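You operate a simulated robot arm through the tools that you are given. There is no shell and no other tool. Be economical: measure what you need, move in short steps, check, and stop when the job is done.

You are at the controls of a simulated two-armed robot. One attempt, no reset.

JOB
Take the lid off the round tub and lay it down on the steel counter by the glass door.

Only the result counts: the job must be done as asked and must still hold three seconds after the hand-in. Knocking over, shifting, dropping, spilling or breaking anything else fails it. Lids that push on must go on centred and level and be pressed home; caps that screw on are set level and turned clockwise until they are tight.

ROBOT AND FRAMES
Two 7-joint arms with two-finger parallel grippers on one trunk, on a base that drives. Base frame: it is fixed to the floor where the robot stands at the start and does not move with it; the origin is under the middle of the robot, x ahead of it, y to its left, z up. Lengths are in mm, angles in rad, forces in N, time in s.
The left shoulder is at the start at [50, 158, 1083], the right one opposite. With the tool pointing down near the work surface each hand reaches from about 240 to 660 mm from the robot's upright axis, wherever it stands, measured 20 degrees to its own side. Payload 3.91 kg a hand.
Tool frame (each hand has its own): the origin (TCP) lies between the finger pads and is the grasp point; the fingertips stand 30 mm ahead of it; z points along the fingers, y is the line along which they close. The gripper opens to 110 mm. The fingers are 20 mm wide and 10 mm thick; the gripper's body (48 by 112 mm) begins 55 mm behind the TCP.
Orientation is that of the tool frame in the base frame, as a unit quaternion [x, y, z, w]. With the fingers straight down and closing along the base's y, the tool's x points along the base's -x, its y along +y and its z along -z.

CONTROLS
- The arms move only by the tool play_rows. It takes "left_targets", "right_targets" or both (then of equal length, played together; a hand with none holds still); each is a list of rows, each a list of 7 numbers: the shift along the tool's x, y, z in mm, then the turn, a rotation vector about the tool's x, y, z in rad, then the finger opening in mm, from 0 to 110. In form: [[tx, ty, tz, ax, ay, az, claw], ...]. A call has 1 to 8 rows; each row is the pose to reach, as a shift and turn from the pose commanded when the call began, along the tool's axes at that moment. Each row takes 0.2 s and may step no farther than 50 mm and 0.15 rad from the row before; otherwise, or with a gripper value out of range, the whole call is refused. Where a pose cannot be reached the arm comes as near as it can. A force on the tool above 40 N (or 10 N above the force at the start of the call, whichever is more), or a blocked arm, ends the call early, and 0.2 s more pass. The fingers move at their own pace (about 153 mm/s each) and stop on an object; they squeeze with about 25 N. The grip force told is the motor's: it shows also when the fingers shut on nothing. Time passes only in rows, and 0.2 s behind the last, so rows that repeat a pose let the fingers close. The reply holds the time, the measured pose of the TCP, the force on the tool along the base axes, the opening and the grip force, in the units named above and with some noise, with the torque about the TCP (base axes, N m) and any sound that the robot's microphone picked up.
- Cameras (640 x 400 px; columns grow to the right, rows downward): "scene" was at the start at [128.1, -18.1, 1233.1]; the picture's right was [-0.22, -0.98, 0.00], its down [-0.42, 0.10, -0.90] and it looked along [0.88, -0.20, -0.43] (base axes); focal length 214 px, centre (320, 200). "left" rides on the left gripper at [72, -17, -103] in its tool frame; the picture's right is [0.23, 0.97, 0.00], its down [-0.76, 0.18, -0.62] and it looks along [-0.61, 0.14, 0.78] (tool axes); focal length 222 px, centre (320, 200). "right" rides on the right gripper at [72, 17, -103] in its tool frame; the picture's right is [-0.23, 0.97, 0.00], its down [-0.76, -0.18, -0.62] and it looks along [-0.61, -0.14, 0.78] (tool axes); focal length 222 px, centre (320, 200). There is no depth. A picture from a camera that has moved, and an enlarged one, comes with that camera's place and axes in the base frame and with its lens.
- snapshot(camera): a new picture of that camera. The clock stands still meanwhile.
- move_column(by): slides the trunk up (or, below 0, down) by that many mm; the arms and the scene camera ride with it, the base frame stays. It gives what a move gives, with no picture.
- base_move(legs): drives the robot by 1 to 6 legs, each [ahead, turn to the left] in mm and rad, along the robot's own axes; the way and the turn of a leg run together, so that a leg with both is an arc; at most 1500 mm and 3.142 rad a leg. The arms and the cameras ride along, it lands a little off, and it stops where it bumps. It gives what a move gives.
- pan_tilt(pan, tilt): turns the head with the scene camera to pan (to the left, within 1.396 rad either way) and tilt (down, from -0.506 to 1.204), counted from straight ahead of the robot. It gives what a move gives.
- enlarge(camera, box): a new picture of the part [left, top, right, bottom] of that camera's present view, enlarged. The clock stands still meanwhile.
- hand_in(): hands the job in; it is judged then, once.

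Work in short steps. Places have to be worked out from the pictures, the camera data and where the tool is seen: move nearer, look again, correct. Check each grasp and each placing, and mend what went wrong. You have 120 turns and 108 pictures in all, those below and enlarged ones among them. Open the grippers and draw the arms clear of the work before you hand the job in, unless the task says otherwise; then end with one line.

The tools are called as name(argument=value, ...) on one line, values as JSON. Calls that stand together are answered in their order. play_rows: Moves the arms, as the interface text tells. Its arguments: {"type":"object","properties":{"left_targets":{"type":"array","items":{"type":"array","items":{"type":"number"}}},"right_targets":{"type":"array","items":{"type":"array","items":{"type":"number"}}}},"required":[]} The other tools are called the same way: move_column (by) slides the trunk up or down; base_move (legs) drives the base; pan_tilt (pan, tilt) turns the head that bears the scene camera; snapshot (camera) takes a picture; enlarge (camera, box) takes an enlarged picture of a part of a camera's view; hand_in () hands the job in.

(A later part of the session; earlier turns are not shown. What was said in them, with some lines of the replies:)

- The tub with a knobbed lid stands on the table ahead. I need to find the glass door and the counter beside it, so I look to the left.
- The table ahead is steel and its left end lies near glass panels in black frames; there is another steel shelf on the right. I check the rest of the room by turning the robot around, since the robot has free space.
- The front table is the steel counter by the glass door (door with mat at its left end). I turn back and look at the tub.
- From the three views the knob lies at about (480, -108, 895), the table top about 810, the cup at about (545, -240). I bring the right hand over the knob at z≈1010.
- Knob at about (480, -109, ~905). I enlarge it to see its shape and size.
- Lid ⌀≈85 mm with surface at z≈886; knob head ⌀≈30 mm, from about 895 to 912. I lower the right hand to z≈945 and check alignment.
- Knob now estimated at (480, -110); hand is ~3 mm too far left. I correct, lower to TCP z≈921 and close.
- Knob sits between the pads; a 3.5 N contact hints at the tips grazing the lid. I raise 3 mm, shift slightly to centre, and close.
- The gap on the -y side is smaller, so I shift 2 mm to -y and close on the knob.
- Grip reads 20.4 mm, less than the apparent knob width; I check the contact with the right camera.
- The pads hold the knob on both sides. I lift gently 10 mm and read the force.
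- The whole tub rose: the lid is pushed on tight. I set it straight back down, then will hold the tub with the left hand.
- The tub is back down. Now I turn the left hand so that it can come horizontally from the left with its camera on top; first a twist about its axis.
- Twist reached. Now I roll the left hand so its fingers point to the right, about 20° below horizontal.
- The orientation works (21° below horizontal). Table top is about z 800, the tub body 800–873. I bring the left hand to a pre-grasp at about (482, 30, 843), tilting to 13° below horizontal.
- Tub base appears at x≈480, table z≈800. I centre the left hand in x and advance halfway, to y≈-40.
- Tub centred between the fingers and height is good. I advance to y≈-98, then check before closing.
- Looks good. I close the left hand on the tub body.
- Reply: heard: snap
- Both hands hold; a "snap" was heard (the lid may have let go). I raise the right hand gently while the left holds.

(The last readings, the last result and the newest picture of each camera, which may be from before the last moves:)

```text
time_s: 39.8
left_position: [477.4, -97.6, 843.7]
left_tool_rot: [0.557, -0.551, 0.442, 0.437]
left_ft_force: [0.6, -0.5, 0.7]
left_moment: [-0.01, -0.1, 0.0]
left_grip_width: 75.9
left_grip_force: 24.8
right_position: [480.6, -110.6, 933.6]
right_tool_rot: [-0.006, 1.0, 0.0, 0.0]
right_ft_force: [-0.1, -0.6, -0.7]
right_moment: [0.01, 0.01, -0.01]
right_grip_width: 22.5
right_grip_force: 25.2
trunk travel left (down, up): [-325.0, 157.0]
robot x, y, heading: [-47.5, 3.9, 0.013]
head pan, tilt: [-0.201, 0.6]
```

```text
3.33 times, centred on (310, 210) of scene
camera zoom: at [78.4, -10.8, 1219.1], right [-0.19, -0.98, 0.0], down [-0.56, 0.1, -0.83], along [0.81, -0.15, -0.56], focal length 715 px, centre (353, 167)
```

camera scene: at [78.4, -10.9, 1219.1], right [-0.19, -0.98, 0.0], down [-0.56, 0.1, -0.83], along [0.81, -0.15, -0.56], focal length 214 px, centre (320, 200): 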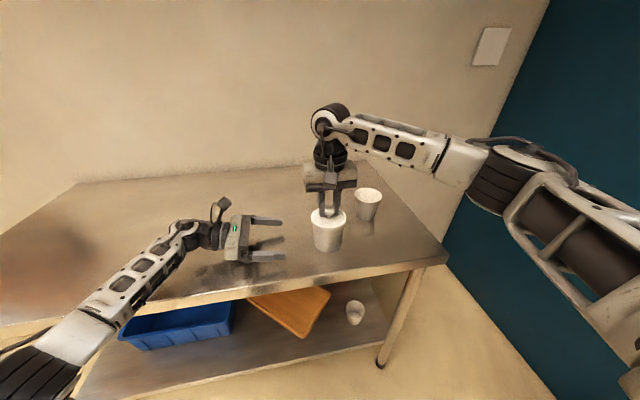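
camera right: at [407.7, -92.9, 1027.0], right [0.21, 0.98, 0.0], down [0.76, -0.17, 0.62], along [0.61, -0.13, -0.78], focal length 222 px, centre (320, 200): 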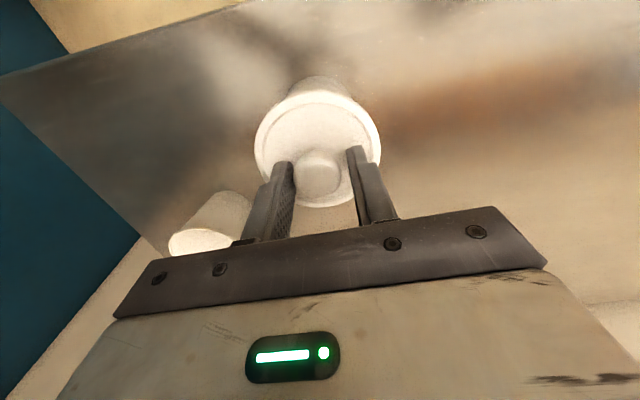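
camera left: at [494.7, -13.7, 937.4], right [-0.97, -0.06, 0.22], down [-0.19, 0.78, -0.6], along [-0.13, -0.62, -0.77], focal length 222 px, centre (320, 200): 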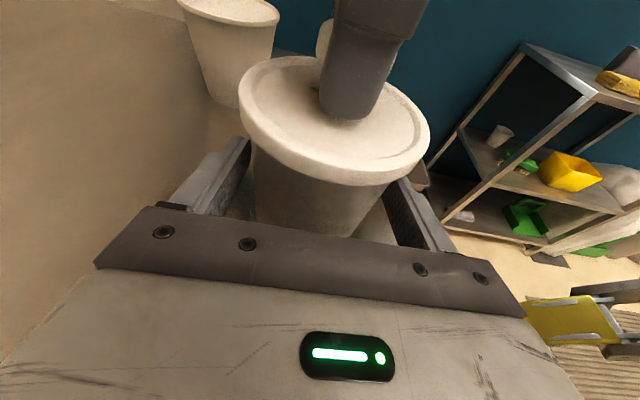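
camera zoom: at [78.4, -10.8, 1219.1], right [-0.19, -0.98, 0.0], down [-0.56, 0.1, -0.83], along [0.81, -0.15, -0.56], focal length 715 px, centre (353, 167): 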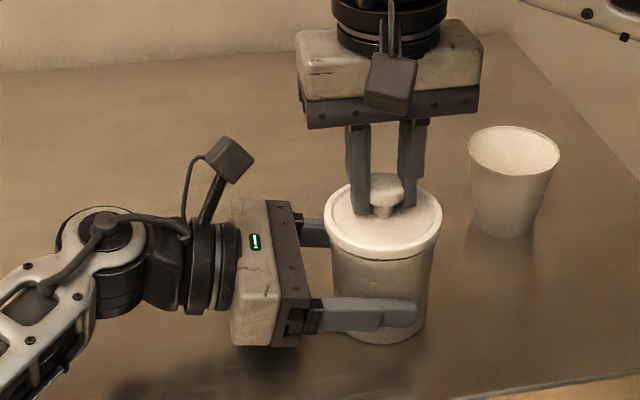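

The lid rose with the right hand while the tub stayed. I lift it further and look.

play_rows(right_targets=[[0, 0, -10, 0, 0, 0, 15], [0, 0, -25, 0, 0, 0, 15], [0, 0, -40, 0, 0, 0, 15], [0, 0, -55, 0, 0, 0, 15], [0, 0, -70, 0, 0, 0, 15], [0, 0, -70, 0, 0, 0, 15]])

snapshot(camera="scene")

enlarge(camera="scene", box=[220, 120, 400, 270])

```text
time_s: 41.2
left_position: [479.4, -97.2, 844.4]
left_tool_rot: [0.558, -0.551, 0.442, 0.436]
left_ft_force: [-1.1, 0.4, -0.2]
left_moment: [-0.01, -0.07, -0.02]
left_grip_width: 76.0
left_grip_force: 25.3
right_position: [479.9, -109.6, 1002.0]
right_tool_rot: [-0.006, 1.0, 0.001, 0.0]
right_ft_force: [-0.4, -0.6, -0.3]
right_moment: [0.01, -0.01, -0.01]
right_grip_width: 22.8
right_grip_force: 25.2
trunk travel left (down, up): [-325.0, 157.0]
robot x, y, heading: [-50.9, 5.7, 0.014]
head pan, tilt: [-0.201, 0.6]
```

```text
71 pictures are left
camera scene: at [78.3, -10.8, 1219.1], right [-0.19, -0.98, 0.0], down [-0.56, 0.1, -0.83], along [0.81, -0.15, -0.56], focal length 214 px, centre (320, 200)
```

scene: 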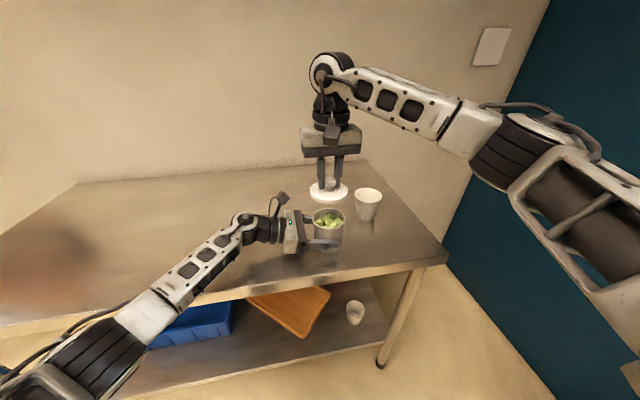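

```text
2.67 times, centred on (310, 195) of scene
camera zoom: at [78.3, -10.8, 1219.1], right [-0.19, -0.98, 0.0], down [-0.56, 0.1, -0.83], along [0.81, -0.15, -0.56], focal length 572 px, centre (347, 213)
```

zoom: 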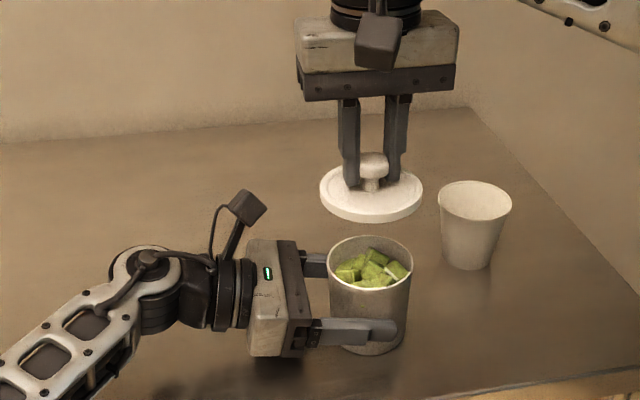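

The lid is off cleanly, the tub upright with its contents. I open the left hand slowly and back it out along the fingers.

play_rows(left_targets=[[0, 0, 0, 0, 0, 0, 80], [0, 0, 0, 0, 0, 0, 90], [0, 0, 0, 0, 0, 0, 104], [0, 0, 0, 0, 0, 0, 110], [0, 0, 0, 0, 0, 0, 110]])

snapshot(camera="left")

```text
time_s: 42.4
left_position: [479.3, -97.5, 843.9]
left_tool_rot: [0.558, -0.55, 0.442, 0.436]
left_ft_force: [0.2, -0.3, 0.2]
left_moment: [-0.02, -0.02, -0.02]
left_grip_width: 109.9
left_grip_force: 0.0
right_position: [481.0, -110.0, 1001.9]
right_tool_rot: [-0.007, 1.0, 0.0, -0.001]
right_ft_force: [0.4, -1.5, -0.7]
right_moment: [0.0, -0.01, 0.03]
right_grip_width: 22.7
right_grip_force: 24.5
trunk travel left (down, up): [-325.0, 157.0]
robot x, y, heading: [-45.7, 2.4, 0.014]
head pan, tilt: [-0.201, 0.6]
```

```text
69 pictures are left
camera left: at [494.8, -13.6, 937.3], right [-0.97, -0.07, 0.22], down [-0.19, 0.78, -0.6], along [-0.13, -0.62, -0.77], focal length 222 px, centre (320, 200)
```

left: 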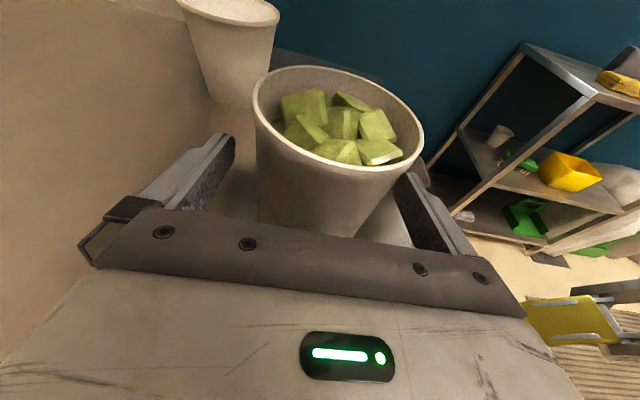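

The fingers are clear of the tub. I withdraw the left hand straight to the left.

play_rows(left_targets=[[-5, -0.3, -20, 0, 0, 0, 110], [-11, -0.7, -45, 0, 0, 0, 110], [-20, -1, -85, 0, 0, 0, 110], [-30, -1.8, -127, 0, 0, 0, 110], [-16, -2, -174, 0, 0, 0, 110], [20, -2, -200, 0, 0, 0, 110], [60, -2, -225, 0, 0, 0, 110], [100, -2, -250, 0, 0, 0, 110]])

snapshot(camera="scene")

```text
time_s: 44.2
left_position: [477.7, 120.7, 999.2]
left_tool_rot: [0.558, -0.551, 0.442, 0.436]
left_ft_force: [0.4, 0.7, 1.1]
left_moment: [0.04, 0.0, 0.01]
left_grip_width: 109.8
left_grip_force: 0.0
right_position: [479.6, -110.3, 1002.1]
right_tool_rot: [-0.007, 1.0, 0.0, 0.001]
right_ft_force: [-0.6, -0.5, 0.4]
right_moment: [0.0, 0.0, 0.01]
right_grip_width: 22.8
right_grip_force: 25.1
trunk travel left (down, up): [-325.0, 157.0]
robot x, y, heading: [-44.1, 4.2, 0.013]
head pan, tilt: [-0.201, 0.6]
```

```text
68 pictures are left
camera scene: at [78.3, -10.9, 1219.1], right [-0.19, -0.98, 0.0], down [-0.56, 0.1, -0.83], along [0.81, -0.15, -0.56], focal length 214 px, centre (320, 200)
```

scene: 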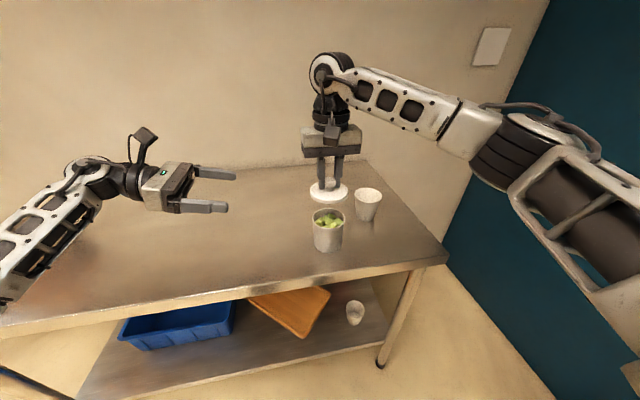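

I move the left hand farther away and carry the lid left to above free counter at about (480, 15).

play_rows(left_targets=[[8, 0, -26, 0, 0, 0, 110], [16, 0, -52, 0, 0, 0, 110], [24, 0, -78, 0, 0, 0, 110], [32, 0, -104, 0, 0, 0, 110], [40, 0, -130, 0, 0, 0, 110], [46, 0, -155, 0, 0, 0, 110], [46, 0, -155, 0, 0, 0, 110]], right_targets=[[0, 15, 0, 0, 0, 0, 15], [0, 38, 0, 0, 0, 0, 15], [0, 61, 0, 0, 0, 0, 15], [0, 84, 0, 0, 0, 0, 15], [0, 107, 0, 0, 0, 0, 15], [0, 125, 0, 0, 0, 0, 15], [0, 125, 0, 0, 0, 0, 15]])

enlarge(camera="scene", box=[180, 110, 390, 270])

snapshot(camera="right")

```text
time_s: 45.8
left_position: [472.9, 263.9, 1081.1]
left_tool_rot: [0.558, -0.55, 0.442, 0.436]
left_ft_force: [0.1, 0.9, -0.5]
left_moment: [0.03, 0.0, 0.01]
left_grip_width: 109.8
left_grip_force: 0.0
right_position: [480.4, 16.7, 1003.3]
right_tool_rot: [-0.007, 1.0, 0.0, 0.001]
right_ft_force: [-0.3, -0.4, 0.0]
right_moment: [0.0, 0.01, 0.01]
right_grip_width: 22.7
right_grip_force: 25.3
trunk travel left (down, up): [-325.0, 157.0]
robot x, y, heading: [-46.0, 2.2, 0.012]
head pan, tilt: [-0.201, 0.6]
```

```text
2.50 times, centred on (285, 190) of scene
camera zoom: at [78.4, -10.9, 1219.1], right [-0.19, -0.98, 0.0], down [-0.56, 0.11, -0.83], along [0.81, -0.15, -0.56], focal length 536 px, centre (408, 225)
```

zoom: 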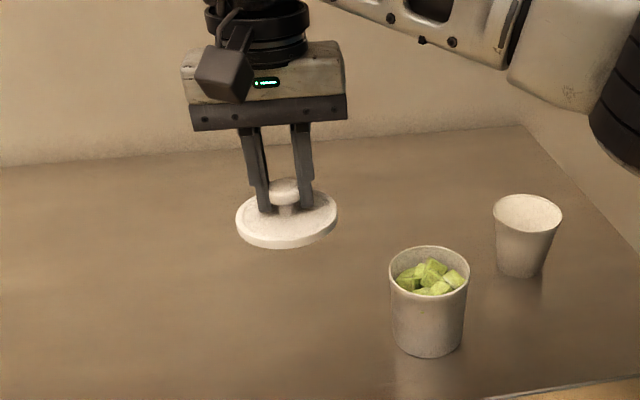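

```text
66 pictures are left
camera right: at [407.4, 31.9, 1106.7], right [0.21, 0.98, 0.0], down [0.76, -0.17, 0.62], along [0.61, -0.13, -0.78], focal length 222 px, centre (320, 200)
```

right: 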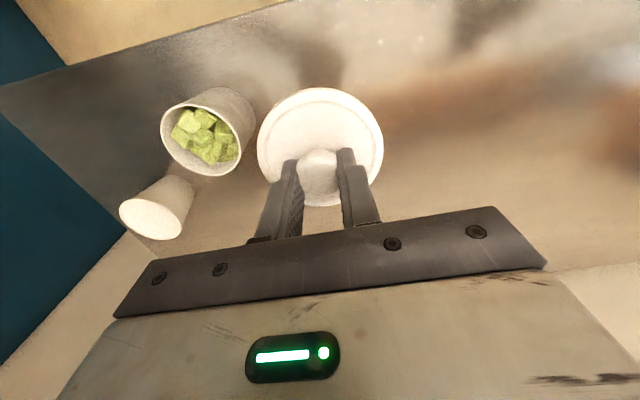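

The lid hangs roughly level over a free spot. I lower it 135 mm, then feel for the counter.

play_rows(right_targets=[[0, 0, 35, 0, 0, 0, 15], [0, 0, 70, 0, 0, 0, 15], [0, 0, 100, 0, 0, 0, 15], [0, 0, 120, 0, 0, 0, 15], [0, 0, 133, 0, 0, 0, 15], [0, 0, 133, 0, 0, 0, 15]])

enlarge(camera="scene", box=[200, 130, 380, 270])

```text
time_s: 47.2
left_position: [473.4, 264.2, 1080.5]
left_tool_rot: [0.557, -0.551, 0.442, 0.437]
left_ft_force: [0.3, 0.2, -0.2]
left_moment: [0.0, -0.01, 0.01]
left_grip_width: 110.2
left_grip_force: 0.0
right_position: [481.5, 14.6, 867.3]
right_tool_rot: [-0.007, 1.0, 0.0, -0.001]
right_ft_force: [0.1, -0.2, -0.8]
right_moment: [-0.01, -0.02, -0.01]
right_grip_width: 22.8
right_grip_force: 25.5
trunk travel left (down, up): [-325.0, 157.0]
robot x, y, heading: [-44.9, 3.4, 0.015]
head pan, tilt: [-0.201, 0.6]
```

```text
2.86 times, centred on (290, 200) of scene
camera zoom: at [78.4, -10.8, 1219.1], right [-0.19, -0.98, 0.0], down [-0.56, 0.1, -0.83], along [0.81, -0.15, -0.56], focal length 613 px, centre (406, 200)
```

zoom: 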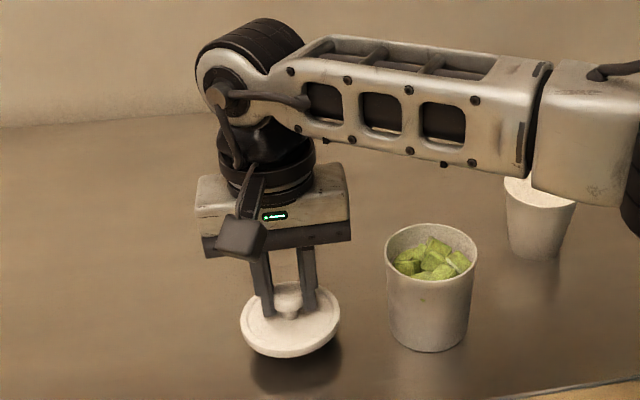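

Still roughly 15–20 mm above the counter. I lower in small steps until force shows.

play_rows(right_targets=[[0, 0, 4, 0, 0, 0, 15], [0, 0, 8, 0, 0, 0, 15], [0, 0, 11, 0, 0, 0, 15], [0, 0, 14, 0, 0, 0, 15]])

enlarge(camera="scene", box=[200, 130, 380, 270])

```text
time_s: 48.2
left_position: [473.4, 265.1, 1080.2]
left_tool_rot: [0.558, -0.55, 0.443, 0.436]
left_ft_force: [0.2, 0.4, -0.1]
left_moment: [0.03, -0.01, -0.02]
left_grip_width: 109.9
left_grip_force: 0.0
right_position: [479.7, 14.9, 856.3]
right_tool_rot: [-0.006, 1.0, -0.001, 0.0]
right_ft_force: [-0.2, 0.2, -0.6]
right_moment: [-0.01, 0.01, -0.02]
right_grip_width: 23.0
right_grip_force: 24.6
trunk travel left (down, up): [-325.0, 157.0]
robot x, y, heading: [-46.7, 3.9, 0.016]
head pan, tilt: [-0.201, 0.6]
```

```text
2.86 times, centred on (290, 200) of scene
camera zoom: at [78.4, -10.9, 1219.1], right [-0.19, -0.98, 0.0], down [-0.56, 0.1, -0.83], along [0.81, -0.15, -0.56], focal length 613 px, centre (406, 200)
```

zoom: 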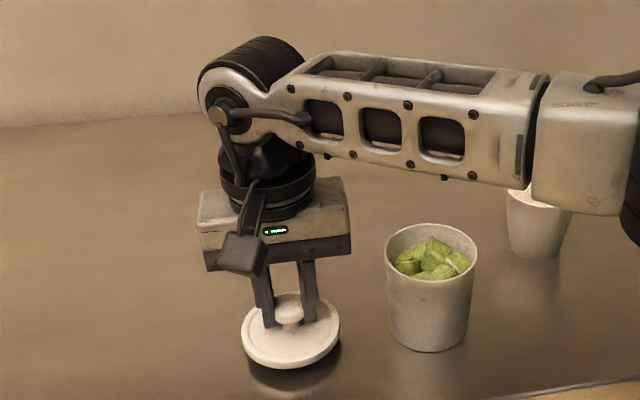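

Shadow still shows a small gap; I continue in 2 mm steps.

play_rows(right_targets=[[0, 0, 2, 0, 0, 0, 15], [0, 0, 4, 0, 0, 0, 15], [0, 0, 6, 0, 0, 0, 15], [0, 0, 6, 0, 0, 0, 15]])

enlarge(camera="scene", box=[240, 190, 330, 260])

```text
time_s: 49.2
left_position: [474.2, 264.2, 1081.2]
left_tool_rot: [0.559, -0.549, 0.443, 0.435]
left_ft_force: [-0.9, 0.0, 0.1]
left_moment: [-0.01, 0.02, -0.01]
left_grip_width: 109.9
left_grip_force: 0.1
right_position: [480.1, 14.0, 850.3]
right_tool_rot: [-0.007, 1.0, 0.0, 0.001]
right_ft_force: [0.6, 0.1, -0.8]
right_moment: [-0.04, -0.01, 0.0]
right_grip_width: 22.8
right_grip_force: 24.6
trunk travel left (down, up): [-325.0, 157.0]
robot x, y, heading: [-49.2, 4.5, 0.01]
head pan, tilt: [-0.201, 0.6]
```

```text
5.71 times, centred on (285, 225) of scene
camera zoom: at [78.4, -10.8, 1219.1], right [-0.19, -0.98, 0.0], down [-0.56, 0.1, -0.83], along [0.81, -0.15, -0.56], focal length 1226 px, centre (520, 57)
```

zoom: 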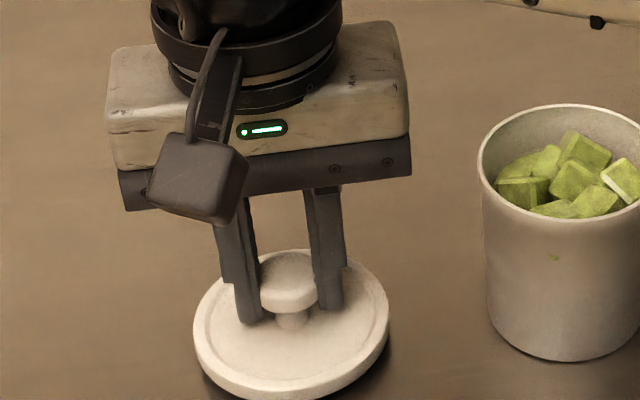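

Still no contact force; I go on down in 2 mm steps.

play_rows(right_targets=[[0, 0, 2, 0, 0, 0, 15], [0, 0, 4, 0, 0, 0, 15], [0, 0, 5, 0, 0, 0, 15]])

enlarge(camera="scene", box=[240, 200, 330, 270])

```text
time_s: 50.0
left_position: [474.6, 264.6, 1080.3]
left_tool_rot: [0.558, -0.551, 0.442, 0.436]
left_ft_force: [-0.4, 0.3, -0.1]
left_moment: [0.02, -0.01, 0.0]
left_grip_width: 109.9
left_grip_force: 0.1
right_position: [480.4, 14.8, 846.0]
right_tool_rot: [-0.007, 1.0, 0.001, -0.001]
right_ft_force: [0.7, 0.0, 0.0]
right_moment: [0.0, -0.02, 0.0]
right_grip_width: 22.9
right_grip_force: 24.4
trunk travel left (down, up): [-325.0, 157.0]
robot x, y, heading: [-42.2, 5.2, 0.016]
head pan, tilt: [-0.201, 0.6]
```

```text
5.71 times, centred on (285, 235) of scene
camera zoom: at [78.4, -10.8, 1219.1], right [-0.19, -0.98, 0.0], down [-0.56, 0.1, -0.83], along [0.81, -0.15, -0.56], focal length 1226 px, centre (520, 0)
```

zoom: 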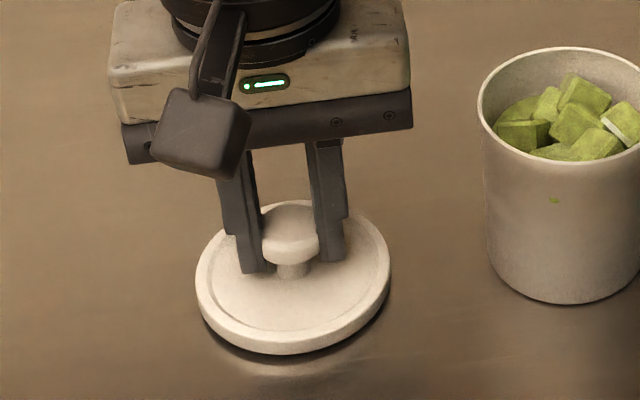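

A thin gap remains, a few mm; I continue.

play_rows(right_targets=[[0, 0, 1.5, 0, 0, 0, 15], [0, 0, 3, 0, 0, 0, 15], [0, 0, 4, 0, 0, 0, 15]])

enlarge(camera="scene", box=[240, 200, 330, 270])

```text
time_s: 50.8
left_position: [473.5, 265.5, 1080.0]
left_tool_rot: [0.557, -0.551, 0.442, 0.437]
left_ft_force: [0.9, -0.7, -1.4]
left_moment: [-0.02, -0.02, 0.0]
left_grip_width: 109.9
left_grip_force: 0.1
right_position: [480.2, 14.8, 842.6]
right_tool_rot: [-0.007, 1.0, 0.0, 0.001]
right_ft_force: [2.3, 1.6, 3.2]
right_moment: [-0.11, -0.09, 0.05]
right_grip_width: 20.7
right_grip_force: 24.7
trunk travel left (down, up): [-325.0, 157.0]
robot x, y, heading: [-47.8, 1.5, 0.016]
head pan, tilt: [-0.201, 0.6]
```

```text
5.71 times, centred on (285, 235) of scene
camera zoom: at [78.2, -10.7, 1219.2], right [-0.19, -0.98, 0.0], down [-0.55, 0.1, -0.83], along [0.81, -0.15, -0.56], focal length 1226 px, centre (520, 0)
```

zoom: 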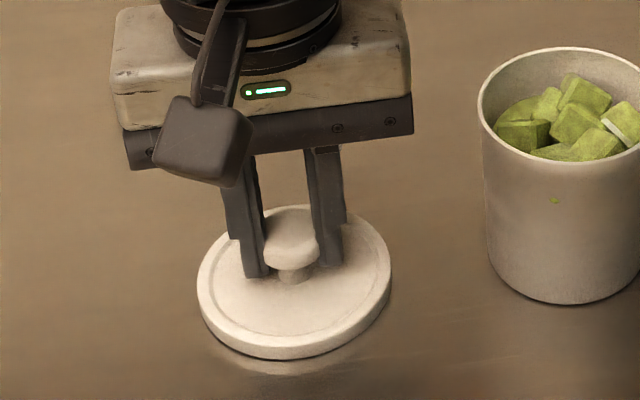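

Contact (3 N). The lid touches the counter, so I open the fingers and rise.

play_rows(right_targets=[[0, 0, 0, 0, 0, 0, 26], [0, 0, 0, 0, 0, 0, 40], [0, 0, 0, 0, 0, 0, 56], [0, 0, 0, 0, 0, 0, 60], [0, 0, -15, 0, 0, 0, 60], [0, 0, -45, 0, 0, 0, 60], [0, 0, -90, 0, 0, 0, 60], [0, 0, -130, 0, 0, 0, 60]])

snapshot(camera="scene")

enlarge(camera="scene", box=[240, 180, 400, 280])

```text
time_s: 52.6
left_position: [473.0, 264.9, 1081.8]
left_tool_rot: [0.557, -0.551, 0.442, 0.437]
left_ft_force: [0.4, -0.1, 0.0]
left_moment: [-0.02, 0.01, 0.01]
left_grip_width: 110.1
left_grip_force: 0.1
right_position: [479.6, 14.6, 973.6]
right_tool_rot: [-0.007, 1.0, 0.001, -0.001]
right_ft_force: [-1.0, 0.7, -0.7]
right_moment: [-0.02, -0.02, -0.01]
right_grip_width: 59.8
right_grip_force: 0.0
trunk travel left (down, up): [-325.0, 157.0]
robot x, y, heading: [-47.8, 2.4, 0.011]
head pan, tilt: [-0.201, 0.6]
```

```text
60 pictures are left
camera scene: at [78.2, -10.8, 1219.1], right [-0.19, -0.98, 0.0], down [-0.55, 0.1, -0.83], along [0.81, -0.15, -0.56], focal length 214 px, centre (320, 200)
```

scene: 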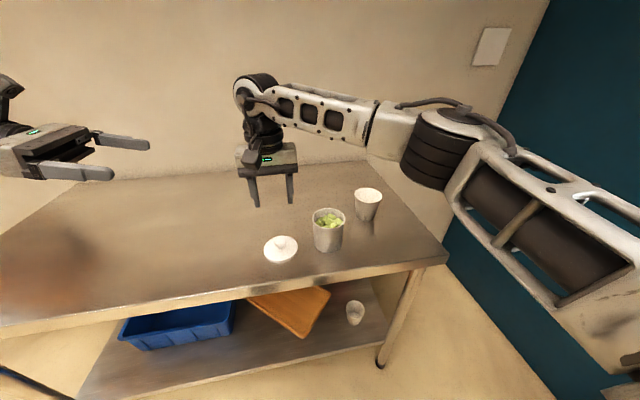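

```text
4.00 times, centred on (320, 230) of scene
camera zoom: at [78.2, -10.8, 1219.1], right [-0.19, -0.98, 0.0], down [-0.55, 0.1, -0.83], along [0.81, -0.15, -0.56], focal length 858 px, centre (320, 80)
```

zoom: 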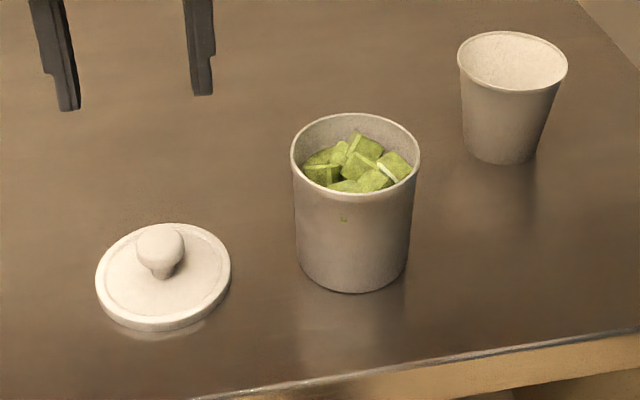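

The lid lies flat on the counter, and the tub and cup stand undisturbed. Both hands are open and clear, so I hand in.

hand_in()

```text
The job is handed in.
```

The lid is off the round tub and lying flat, knob up, on the steel counter by the glass door, beside the tub; the job is handed in, with no verdict shown yet. On the first pull the lid stuck and the tub rose about 10 mm with it. I set it straight back down and held it with the left hand. The tub is upright with its contents in place, and the cup was not touched.
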